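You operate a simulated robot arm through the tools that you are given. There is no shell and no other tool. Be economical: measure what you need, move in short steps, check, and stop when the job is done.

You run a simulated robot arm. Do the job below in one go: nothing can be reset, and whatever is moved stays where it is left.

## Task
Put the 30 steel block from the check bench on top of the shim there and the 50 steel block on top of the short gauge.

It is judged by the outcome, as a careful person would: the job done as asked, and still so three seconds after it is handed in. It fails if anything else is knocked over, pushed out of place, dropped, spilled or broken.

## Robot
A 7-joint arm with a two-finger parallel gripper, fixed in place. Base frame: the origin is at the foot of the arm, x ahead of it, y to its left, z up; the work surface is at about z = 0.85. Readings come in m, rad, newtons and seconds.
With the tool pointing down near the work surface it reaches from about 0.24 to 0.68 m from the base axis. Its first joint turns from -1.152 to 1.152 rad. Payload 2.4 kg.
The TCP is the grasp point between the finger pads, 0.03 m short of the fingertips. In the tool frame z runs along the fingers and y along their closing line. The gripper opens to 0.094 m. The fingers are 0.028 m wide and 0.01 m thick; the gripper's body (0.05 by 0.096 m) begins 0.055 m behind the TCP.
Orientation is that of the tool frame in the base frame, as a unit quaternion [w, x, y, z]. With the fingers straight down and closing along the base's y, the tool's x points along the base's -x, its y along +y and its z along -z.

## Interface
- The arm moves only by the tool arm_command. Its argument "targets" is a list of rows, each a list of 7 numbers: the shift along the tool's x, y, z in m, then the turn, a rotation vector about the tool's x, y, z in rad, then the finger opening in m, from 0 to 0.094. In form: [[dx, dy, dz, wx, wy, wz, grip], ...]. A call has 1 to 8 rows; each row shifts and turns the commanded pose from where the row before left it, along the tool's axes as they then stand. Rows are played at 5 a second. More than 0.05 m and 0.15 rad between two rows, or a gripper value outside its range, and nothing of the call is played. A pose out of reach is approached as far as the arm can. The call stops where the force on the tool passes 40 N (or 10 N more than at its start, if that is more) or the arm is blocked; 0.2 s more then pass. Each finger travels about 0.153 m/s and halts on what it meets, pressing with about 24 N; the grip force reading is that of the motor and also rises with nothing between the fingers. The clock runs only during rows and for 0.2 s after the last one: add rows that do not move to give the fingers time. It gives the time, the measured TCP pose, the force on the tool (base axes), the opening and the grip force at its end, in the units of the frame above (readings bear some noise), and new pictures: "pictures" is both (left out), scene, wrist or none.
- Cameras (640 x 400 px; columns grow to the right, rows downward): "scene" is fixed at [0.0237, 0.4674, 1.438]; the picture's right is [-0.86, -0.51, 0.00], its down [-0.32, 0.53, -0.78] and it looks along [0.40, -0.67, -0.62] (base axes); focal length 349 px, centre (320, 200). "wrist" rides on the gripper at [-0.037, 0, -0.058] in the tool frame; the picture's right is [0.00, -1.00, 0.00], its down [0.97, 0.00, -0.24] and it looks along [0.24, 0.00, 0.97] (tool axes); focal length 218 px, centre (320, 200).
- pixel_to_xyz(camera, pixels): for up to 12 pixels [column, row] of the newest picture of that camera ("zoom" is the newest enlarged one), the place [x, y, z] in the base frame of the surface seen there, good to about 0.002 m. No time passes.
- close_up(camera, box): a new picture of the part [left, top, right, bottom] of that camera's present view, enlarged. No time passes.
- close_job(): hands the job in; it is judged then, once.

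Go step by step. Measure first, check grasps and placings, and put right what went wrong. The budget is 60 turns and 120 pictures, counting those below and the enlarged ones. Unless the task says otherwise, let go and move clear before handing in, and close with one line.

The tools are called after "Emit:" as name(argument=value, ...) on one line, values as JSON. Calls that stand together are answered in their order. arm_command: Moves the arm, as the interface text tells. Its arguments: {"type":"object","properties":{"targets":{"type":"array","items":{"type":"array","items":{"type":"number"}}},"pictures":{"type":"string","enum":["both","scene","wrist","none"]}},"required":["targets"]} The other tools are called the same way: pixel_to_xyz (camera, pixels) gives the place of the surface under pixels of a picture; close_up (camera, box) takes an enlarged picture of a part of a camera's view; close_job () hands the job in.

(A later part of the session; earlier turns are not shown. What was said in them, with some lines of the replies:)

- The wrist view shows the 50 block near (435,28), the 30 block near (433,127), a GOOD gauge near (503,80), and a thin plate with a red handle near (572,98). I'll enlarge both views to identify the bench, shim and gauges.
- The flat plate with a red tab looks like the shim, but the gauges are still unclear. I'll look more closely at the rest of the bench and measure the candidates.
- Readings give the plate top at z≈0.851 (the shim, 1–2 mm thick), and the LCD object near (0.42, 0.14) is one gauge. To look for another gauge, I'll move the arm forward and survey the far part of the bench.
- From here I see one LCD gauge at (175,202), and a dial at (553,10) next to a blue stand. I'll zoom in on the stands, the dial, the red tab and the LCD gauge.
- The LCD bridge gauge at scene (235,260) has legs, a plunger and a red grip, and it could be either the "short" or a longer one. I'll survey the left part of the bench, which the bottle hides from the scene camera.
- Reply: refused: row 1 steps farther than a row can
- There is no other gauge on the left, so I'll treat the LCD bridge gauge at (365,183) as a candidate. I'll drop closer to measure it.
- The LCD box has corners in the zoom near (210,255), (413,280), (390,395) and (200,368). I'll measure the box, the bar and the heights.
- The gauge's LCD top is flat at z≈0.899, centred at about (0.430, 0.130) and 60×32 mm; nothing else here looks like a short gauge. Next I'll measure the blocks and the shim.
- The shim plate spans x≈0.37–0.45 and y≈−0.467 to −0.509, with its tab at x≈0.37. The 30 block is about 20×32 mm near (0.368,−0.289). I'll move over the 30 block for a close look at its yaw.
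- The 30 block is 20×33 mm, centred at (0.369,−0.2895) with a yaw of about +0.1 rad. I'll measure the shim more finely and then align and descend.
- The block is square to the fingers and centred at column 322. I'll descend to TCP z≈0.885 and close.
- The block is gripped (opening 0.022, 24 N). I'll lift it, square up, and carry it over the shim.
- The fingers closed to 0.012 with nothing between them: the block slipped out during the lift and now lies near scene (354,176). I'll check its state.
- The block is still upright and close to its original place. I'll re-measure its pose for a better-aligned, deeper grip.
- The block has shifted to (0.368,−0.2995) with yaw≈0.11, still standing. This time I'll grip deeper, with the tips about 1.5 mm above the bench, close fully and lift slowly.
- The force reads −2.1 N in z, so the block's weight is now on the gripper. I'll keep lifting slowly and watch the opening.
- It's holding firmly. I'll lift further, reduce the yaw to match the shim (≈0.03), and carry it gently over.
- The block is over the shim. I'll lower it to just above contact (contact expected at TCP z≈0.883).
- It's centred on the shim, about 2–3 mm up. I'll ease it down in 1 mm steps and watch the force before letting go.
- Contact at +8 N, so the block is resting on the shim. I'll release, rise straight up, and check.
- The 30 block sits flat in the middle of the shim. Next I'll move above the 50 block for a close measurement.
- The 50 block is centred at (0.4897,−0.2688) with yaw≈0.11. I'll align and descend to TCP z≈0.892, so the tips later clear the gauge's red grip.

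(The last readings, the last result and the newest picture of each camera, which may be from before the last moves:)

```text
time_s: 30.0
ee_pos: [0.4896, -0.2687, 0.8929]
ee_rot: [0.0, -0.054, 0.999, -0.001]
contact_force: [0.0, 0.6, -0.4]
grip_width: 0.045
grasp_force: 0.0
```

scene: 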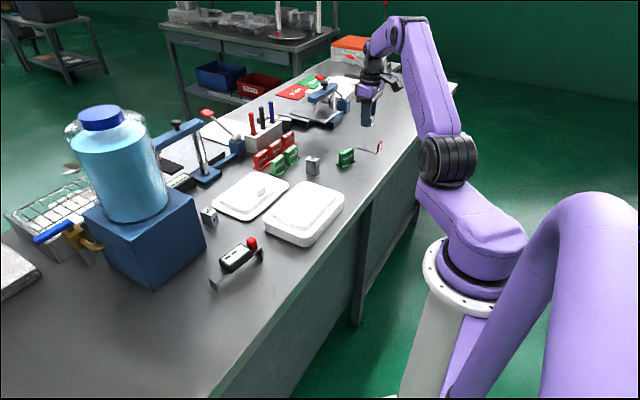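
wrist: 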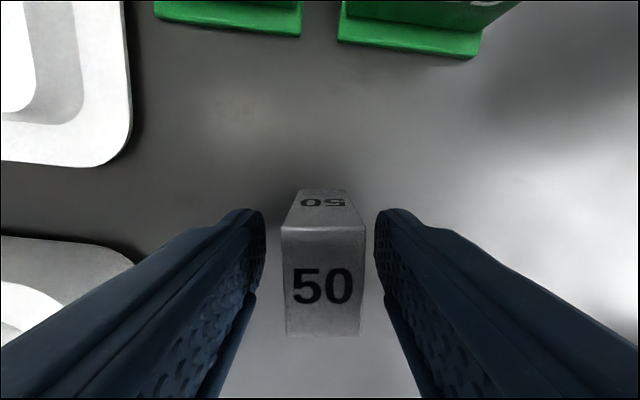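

It's well centred. I'll close and lift slowly by 20 mm to test the grip.

Emit:
arm_command(targets=[[0, 0, 0, 0, 0, 0, 0.02], [0, 0, 0, 0, 0, 0, 0.005], [0, 0, 0, 0, 0, 0, 0.0], [0, 0, 0, 0, 0, 0, 0.0], [0, 0, -0.004, 0, 0, 0, 0.0], [0, 0, -0.008, 0, 0, 0, 0.0], [0, 0, -0.008, 0, 0, 0, 0.0], [0, 0, 0, 0, 0, 0, 0.0]], pictures="wrist")

Emit:
close_up(camera="scene", box=[260, 110, 360, 180])

```text
time_s: 31.8
ee_pos: [0.4893, -0.2687, 0.9131]
ee_rot: [0.0, -0.054, 0.999, 0.0]
contact_force: [0.7, -0.3, -2.3]
grip_width: 0.0264
grasp_force: 24.3
```

wrist: 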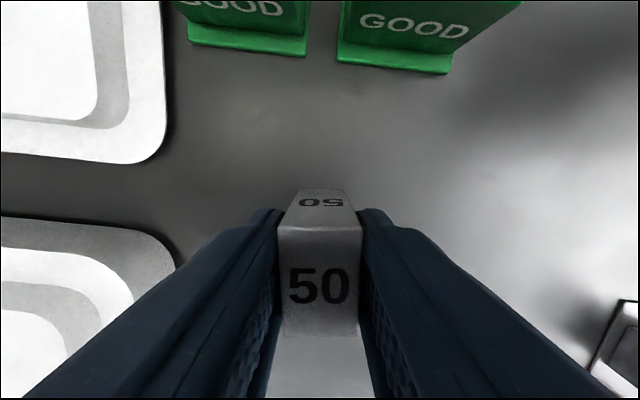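

```text
5.71 times, centred on (310, 145) of scene
```

zoom: 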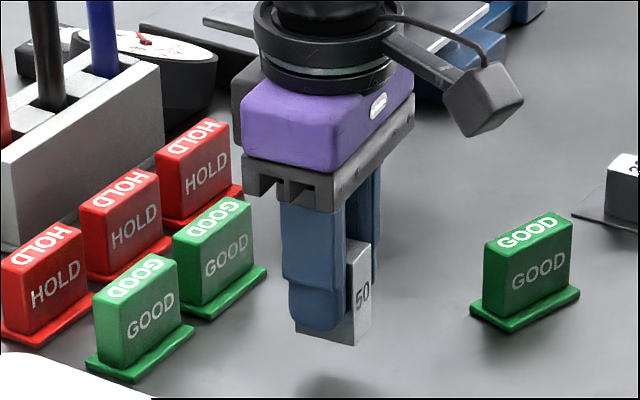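

The 50 block is held firmly (−2.3 N). Before carrying it, I'll check that dial object behind the pens as a possible rival "gauge".

Emit:
close_up(camera="scene", box=[260, 85, 330, 135])

Emit:
pixel_to_xyz(camera="scene", pixels=[[287, 118], [292, 125], [265, 118], [310, 120], [320, 92], [185, 122], [180, 184], [200, 178]])

Emit:
close_up(camera="scene", box=[340, 40, 420, 110])

```text
8.00 times, centred on (295, 110) of scene
```

zoom: 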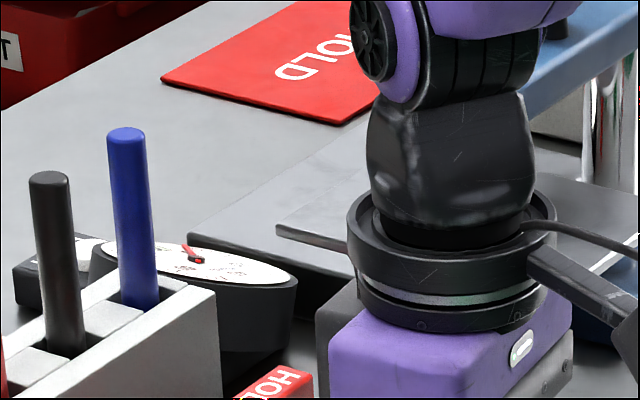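

```text
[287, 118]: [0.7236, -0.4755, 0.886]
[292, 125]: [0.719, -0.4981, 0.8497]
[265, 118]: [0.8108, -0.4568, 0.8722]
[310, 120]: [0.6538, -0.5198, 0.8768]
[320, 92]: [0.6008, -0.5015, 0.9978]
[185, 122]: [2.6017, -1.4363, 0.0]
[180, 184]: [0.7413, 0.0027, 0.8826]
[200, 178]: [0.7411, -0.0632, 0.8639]
```

```text
5.71 times, centred on (380, 75) of scene
```

zoom: 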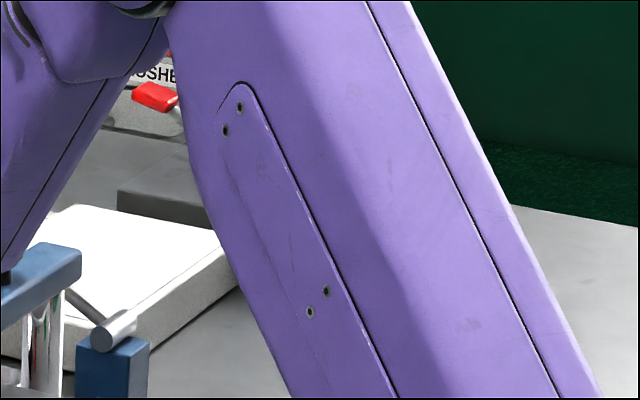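

The dial is out of reach at r≈0.87 m, so the LCD bridge gauge is the target. I'll lift, turn to the gauge's yaw (−0.11), and carry the block across the dishes in steps.

Emit:
arm_command(targets=[[0, 0, -0.015, 0, 0, 0.055, 0.0], [0, 0, -0.022, 0, 0, 0.055, 0.0], [0, 0, -0.022, 0, 0, 0.055, 0.0], [0, 0, -0.018, 0, 0, 0.055, 0.0], [0.004, 0.014, 0, 0, 0, 0, 0.0], [0.0074, 0.028, 0, 0, 0, 0, 0.0], [0.0074, 0.028, 0, 0, 0, 0, 0.0], [0.0074, 0.028, 0, 0, 0, 0, 0.0]], pictures="none")

Emit:
arm_command(targets=[[0.0074, 0.028, 0, 0, 0, 0, 0.0], [0.0074, 0.028, 0, 0, 0, 0, 0.0], [0.0074, 0.028, 0, 0, 0, 0, 0.0], [0.0074, 0.028, 0, 0, 0, 0, 0.0], [0.0074, 0.028, 0, 0, 0, 0, 0.0], [0.0074, 0.028, 0, 0, 0, 0, 0.0], [0.0074, 0.028, 0, 0, 0, 0, 0.0], [0.0, 0.0, 0, 0, 0, 0, 0.0]], pictures="both")

```text
time_s: 33.6
ee_pos: [0.473, -0.1658, 0.99]
ee_rot: [0.0, 0.055, 0.998, 0.0]
contact_force: [-0.2, -0.3, -2.5]
grip_width: 0.0262
grasp_force: 23.9
```

```text
time_s: 35.4
ee_pos: [0.4448, 0.0328, 0.9909]
ee_rot: [0.0, 0.055, 0.998, 0.0]
contact_force: [-0.2, 0.8, -3.6]
grip_width: 0.0266
grasp_force: 23.6
```

scene: 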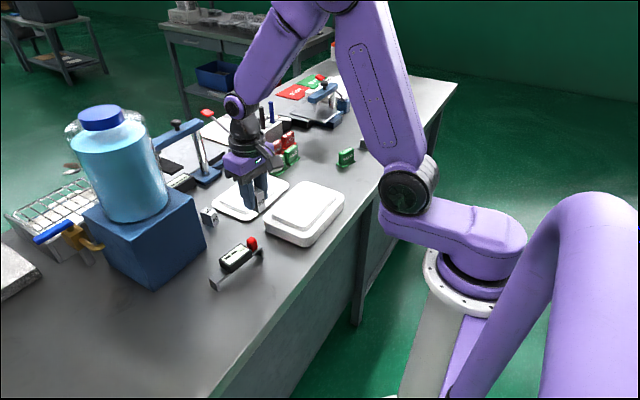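
wrist: 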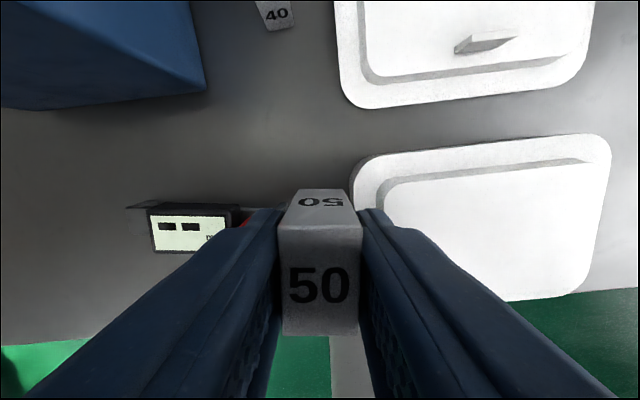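

Still held. I'll check the blue cube's clearance and then finish the move to above the gauge.

Emit:
pixel_to_xyz(camera="wrist", pixels=[[203, 85], [100, 100], [188, 10], [160, 247], [152, 212]])

Emit:
pixel_to_xyz(camera="scene", pixels=[[140, 233], [130, 270], [195, 205]])

Emit:
arm_command(targets=[[0.006, 0.02, 0, 0, 0, 0, 0.0], [0.0065, 0.025, 0, 0, 0, 0, 0.0], [0.0065, 0.025, 0, 0, 0, 0, 0.0], [0.0064, 0.025, 0, 0, 0, 0, 0.0], [0, 0, 0, 0, 0, 0, 0.0]], pictures="both")

```text
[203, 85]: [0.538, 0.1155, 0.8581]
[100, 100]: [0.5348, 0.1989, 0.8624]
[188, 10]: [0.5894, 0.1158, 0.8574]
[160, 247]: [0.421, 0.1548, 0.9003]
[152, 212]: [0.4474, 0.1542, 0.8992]
```

```text
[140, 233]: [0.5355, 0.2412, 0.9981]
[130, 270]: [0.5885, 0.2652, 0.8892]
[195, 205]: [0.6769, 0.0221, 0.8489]
```

```text
time_s: 36.6
ee_pos: [0.4298, 0.1288, 0.9911]
ee_rot: [0.0, 0.054, 0.999, 0.0]
contact_force: [0.2, 0.4, -2.8]
grip_width: 0.0264
grasp_force: 23.7
```

scene: 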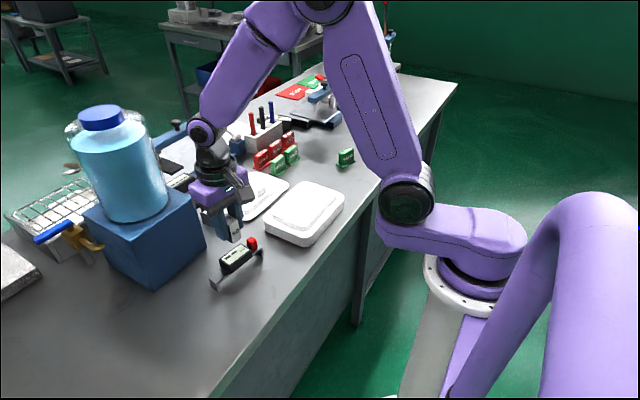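
wrist: 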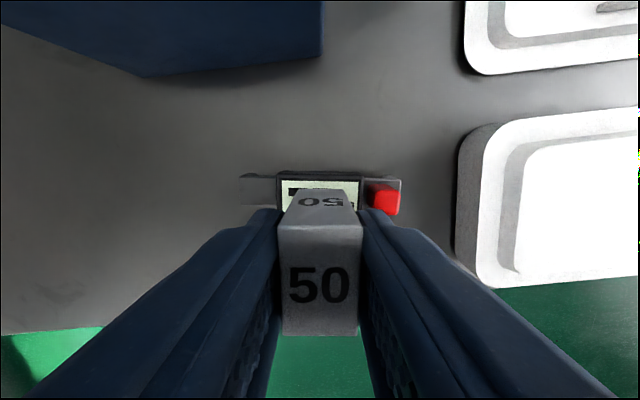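

The block is lined up above the LCD, and the cube face at x≈0.535 is clear. I'll lower to about 3 mm above contact and check.

Emit:
arm_command(targets=[[0, 0, 0.012, 0, 0, 0, 0.0], [0, 0, 0.016, 0, 0, 0, 0.0], [0, 0, 0.012, 0, 0, 0, 0.0], [0, 0, 0.005, 0, 0, 0, 0.0], [0, 0, 0, 0, 0, 0, 0.0]], pictures="wrist")

Emit:
close_up(camera="scene", box=[185, 215, 285, 295])

Emit:
close_up(camera="wrist", box=[240, 140, 420, 260])

```text
time_s: 37.8
ee_pos: [0.4289, 0.1299, 0.9469]
ee_rot: [-0.001, 0.055, 0.998, 0.0]
contact_force: [-0.5, 0.1, -2.9]
grip_width: 0.0263
grasp_force: 24.5
```

wrist: 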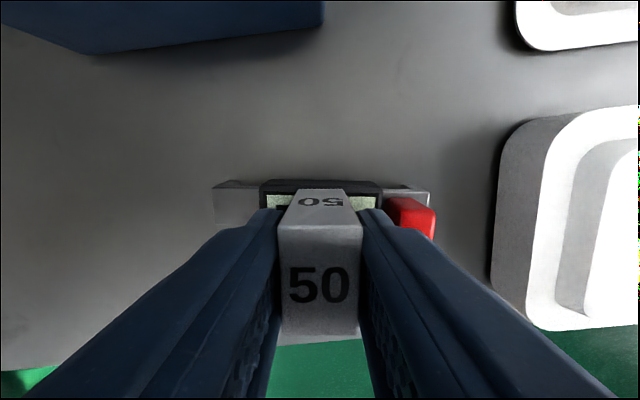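

```text
5.00 times, centred on (235, 255) of scene
```

zoom: 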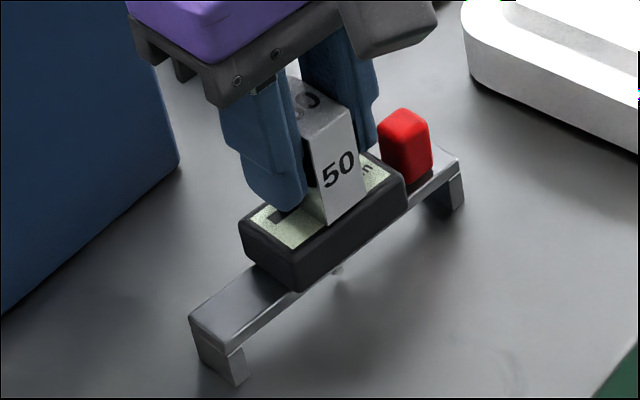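

```text
3.33 times, centred on (330, 200) of wrist
```

zoom: 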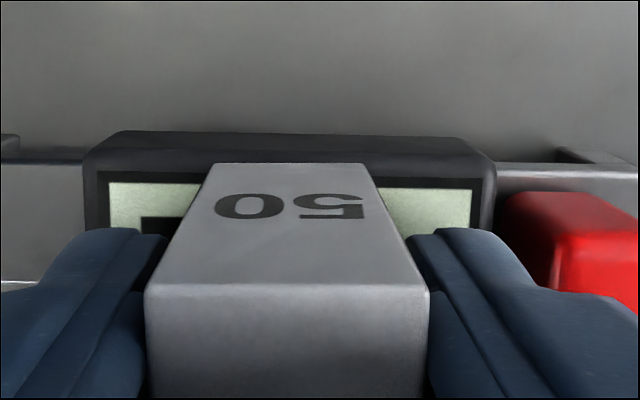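

It's well placed over the LCD. I'll ease down in 1 mm steps to contact.

Emit:
arm_command(targets=[[-0.001, 0, 0.001, 0, 0, 0, 0.0], [0, 0, 0.001, 0, 0, 0, 0.0], [0, 0, 0.001, 0, 0, 0, 0.0], [0, 0, 0, 0, 0, 0, 0.0]], pictures="none")

```text
time_s: 38.8
ee_pos: [0.4318, 0.1294, 0.9429]
ee_rot: [0.0, 0.055, 0.998, 0.0]
contact_force: [-3.9, -1.7, 9.4]
grip_width: 0.0262
grasp_force: 24.0
```

Contact is made (+9 N). I'll ease off slightly, open modestly, then rise clear.

Emit:
arm_command(targets=[[0, 0, -0.0006, 0, 0, 0, 0.0], [0, 0, 0, 0, 0, 0, 0.03], [0, 0, 0, 0, 0, 0, 0.038], [0, 0, 0, 0, 0, 0, 0.038], [0, 0, -0.01, 0, 0, 0, 0.038], [0, 0, -0.025, 0, 0, 0, 0.038], [0, 0, -0.04, 0, 0, 0, 0.045], [0, 0, -0.04, 0, 0, 0, 0.05]], pictures="both")

Emit:
close_up(camera="scene", box=[185, 205, 285, 295])

```text
time_s: 40.6
ee_pos: [0.4311, 0.1311, 1.0601]
ee_rot: [-0.001, 0.055, 0.998, 0.0]
contact_force: [0.1, -0.5, -0.1]
grip_width: 0.0501
grasp_force: 0.1
```

scene: 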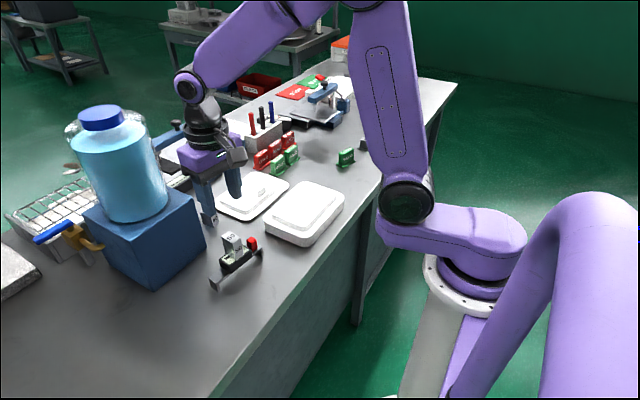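
wrist: 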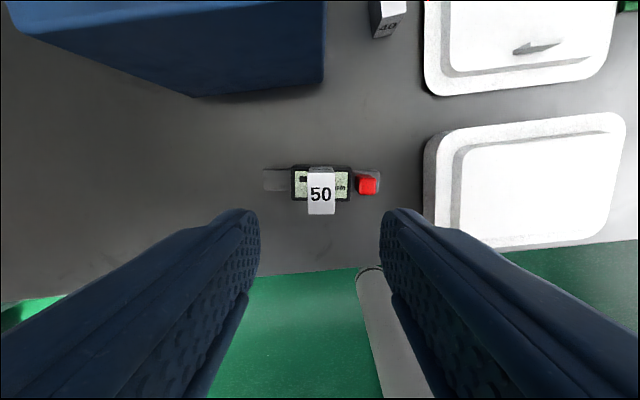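

```text
4.44 times, centred on (235, 250) of scene
```

zoom: 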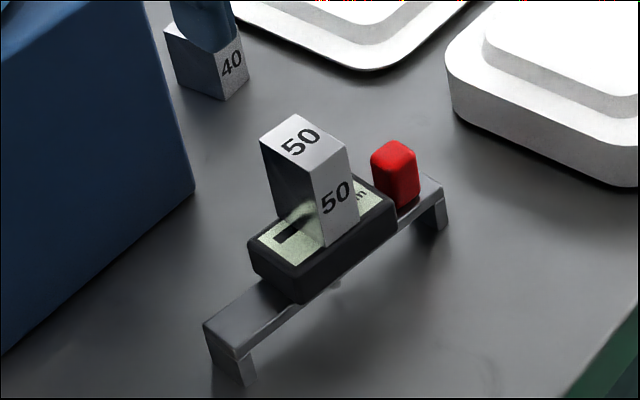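

The 50 block stands upright on the gauge and the gauge hasn't moved. I'll back away and do a final check of both placements.

Emit:
arm_command(targets=[[0, 0, -0.04, 0, 0, 0, 0.06], [0.01, -0.045, -0.01, 0, 0, 0, 0.06], [0.01, -0.045, 0, 0, 0, 0, 0.06], [0.01, -0.045, 0, 0, 0, 0, 0.06], [0, 0, 0, 0, 0, 0, 0.06], [0, 0, 0, 0, 0, 0, 0.06]], pictures="both")

Emit:
close_up(camera="wrist", box=[80, 60, 640, 250])

Emit:
close_up(camera="scene", box=[190, 110, 400, 290])

```text
time_s: 42.0
ee_pos: [0.3867, 0.0003, 1.1091]
ee_rot: [0.0, 0.055, 0.998, 0.0]
contact_force: [0.5, -0.6, -0.4]
grip_width: 0.0601
grasp_force: 0.0
```

scene: 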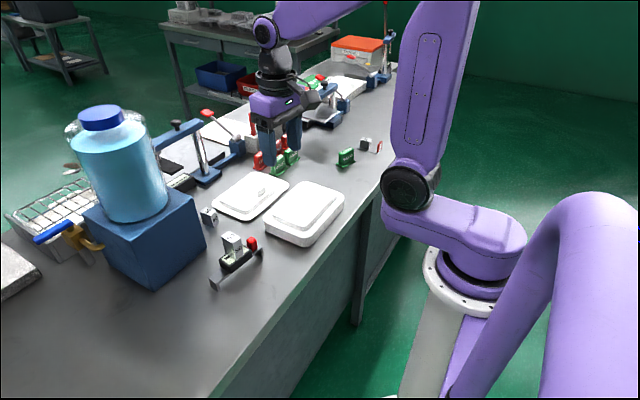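
wrist: 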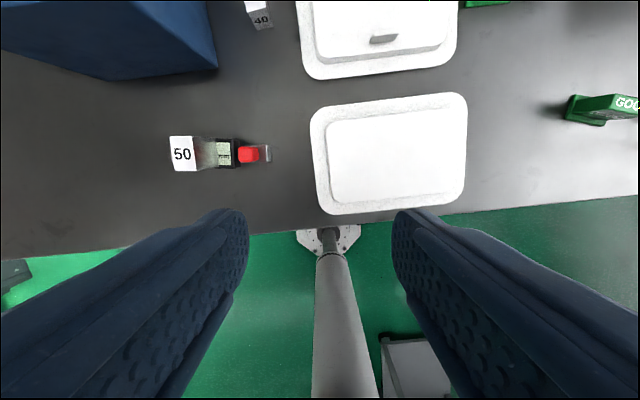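

```text
1.14 times, centred on (360, 155) of wrist
```

zoom: 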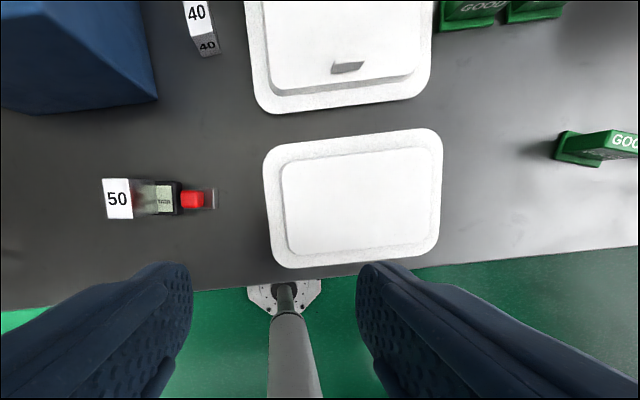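

```text
2.22 times, centred on (295, 200) of scene
```

zoom: 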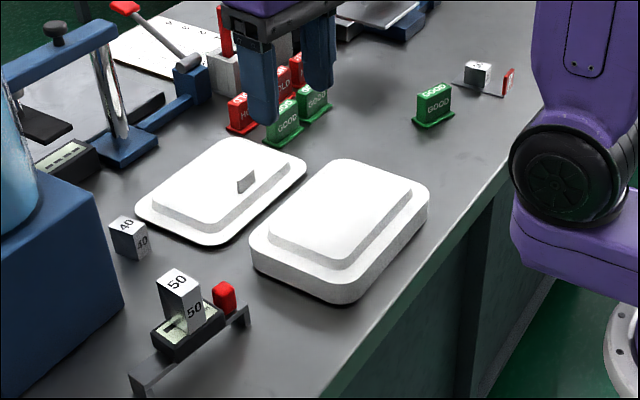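

Both blocks are standing where they were asked for, nothing else has been disturbed, and the arm is clear, so I'm handing in.

Emit:
close_job()

```text
The job is handed in.
```

The 30 block is on the shim and the 50 block is on the short gauge, which I took to be the small LCD bridge gauge. On the first lift the 30 block slipped from the fingers; it stayed upright, about 1 cm from where it had stood, and I re-gripped it.
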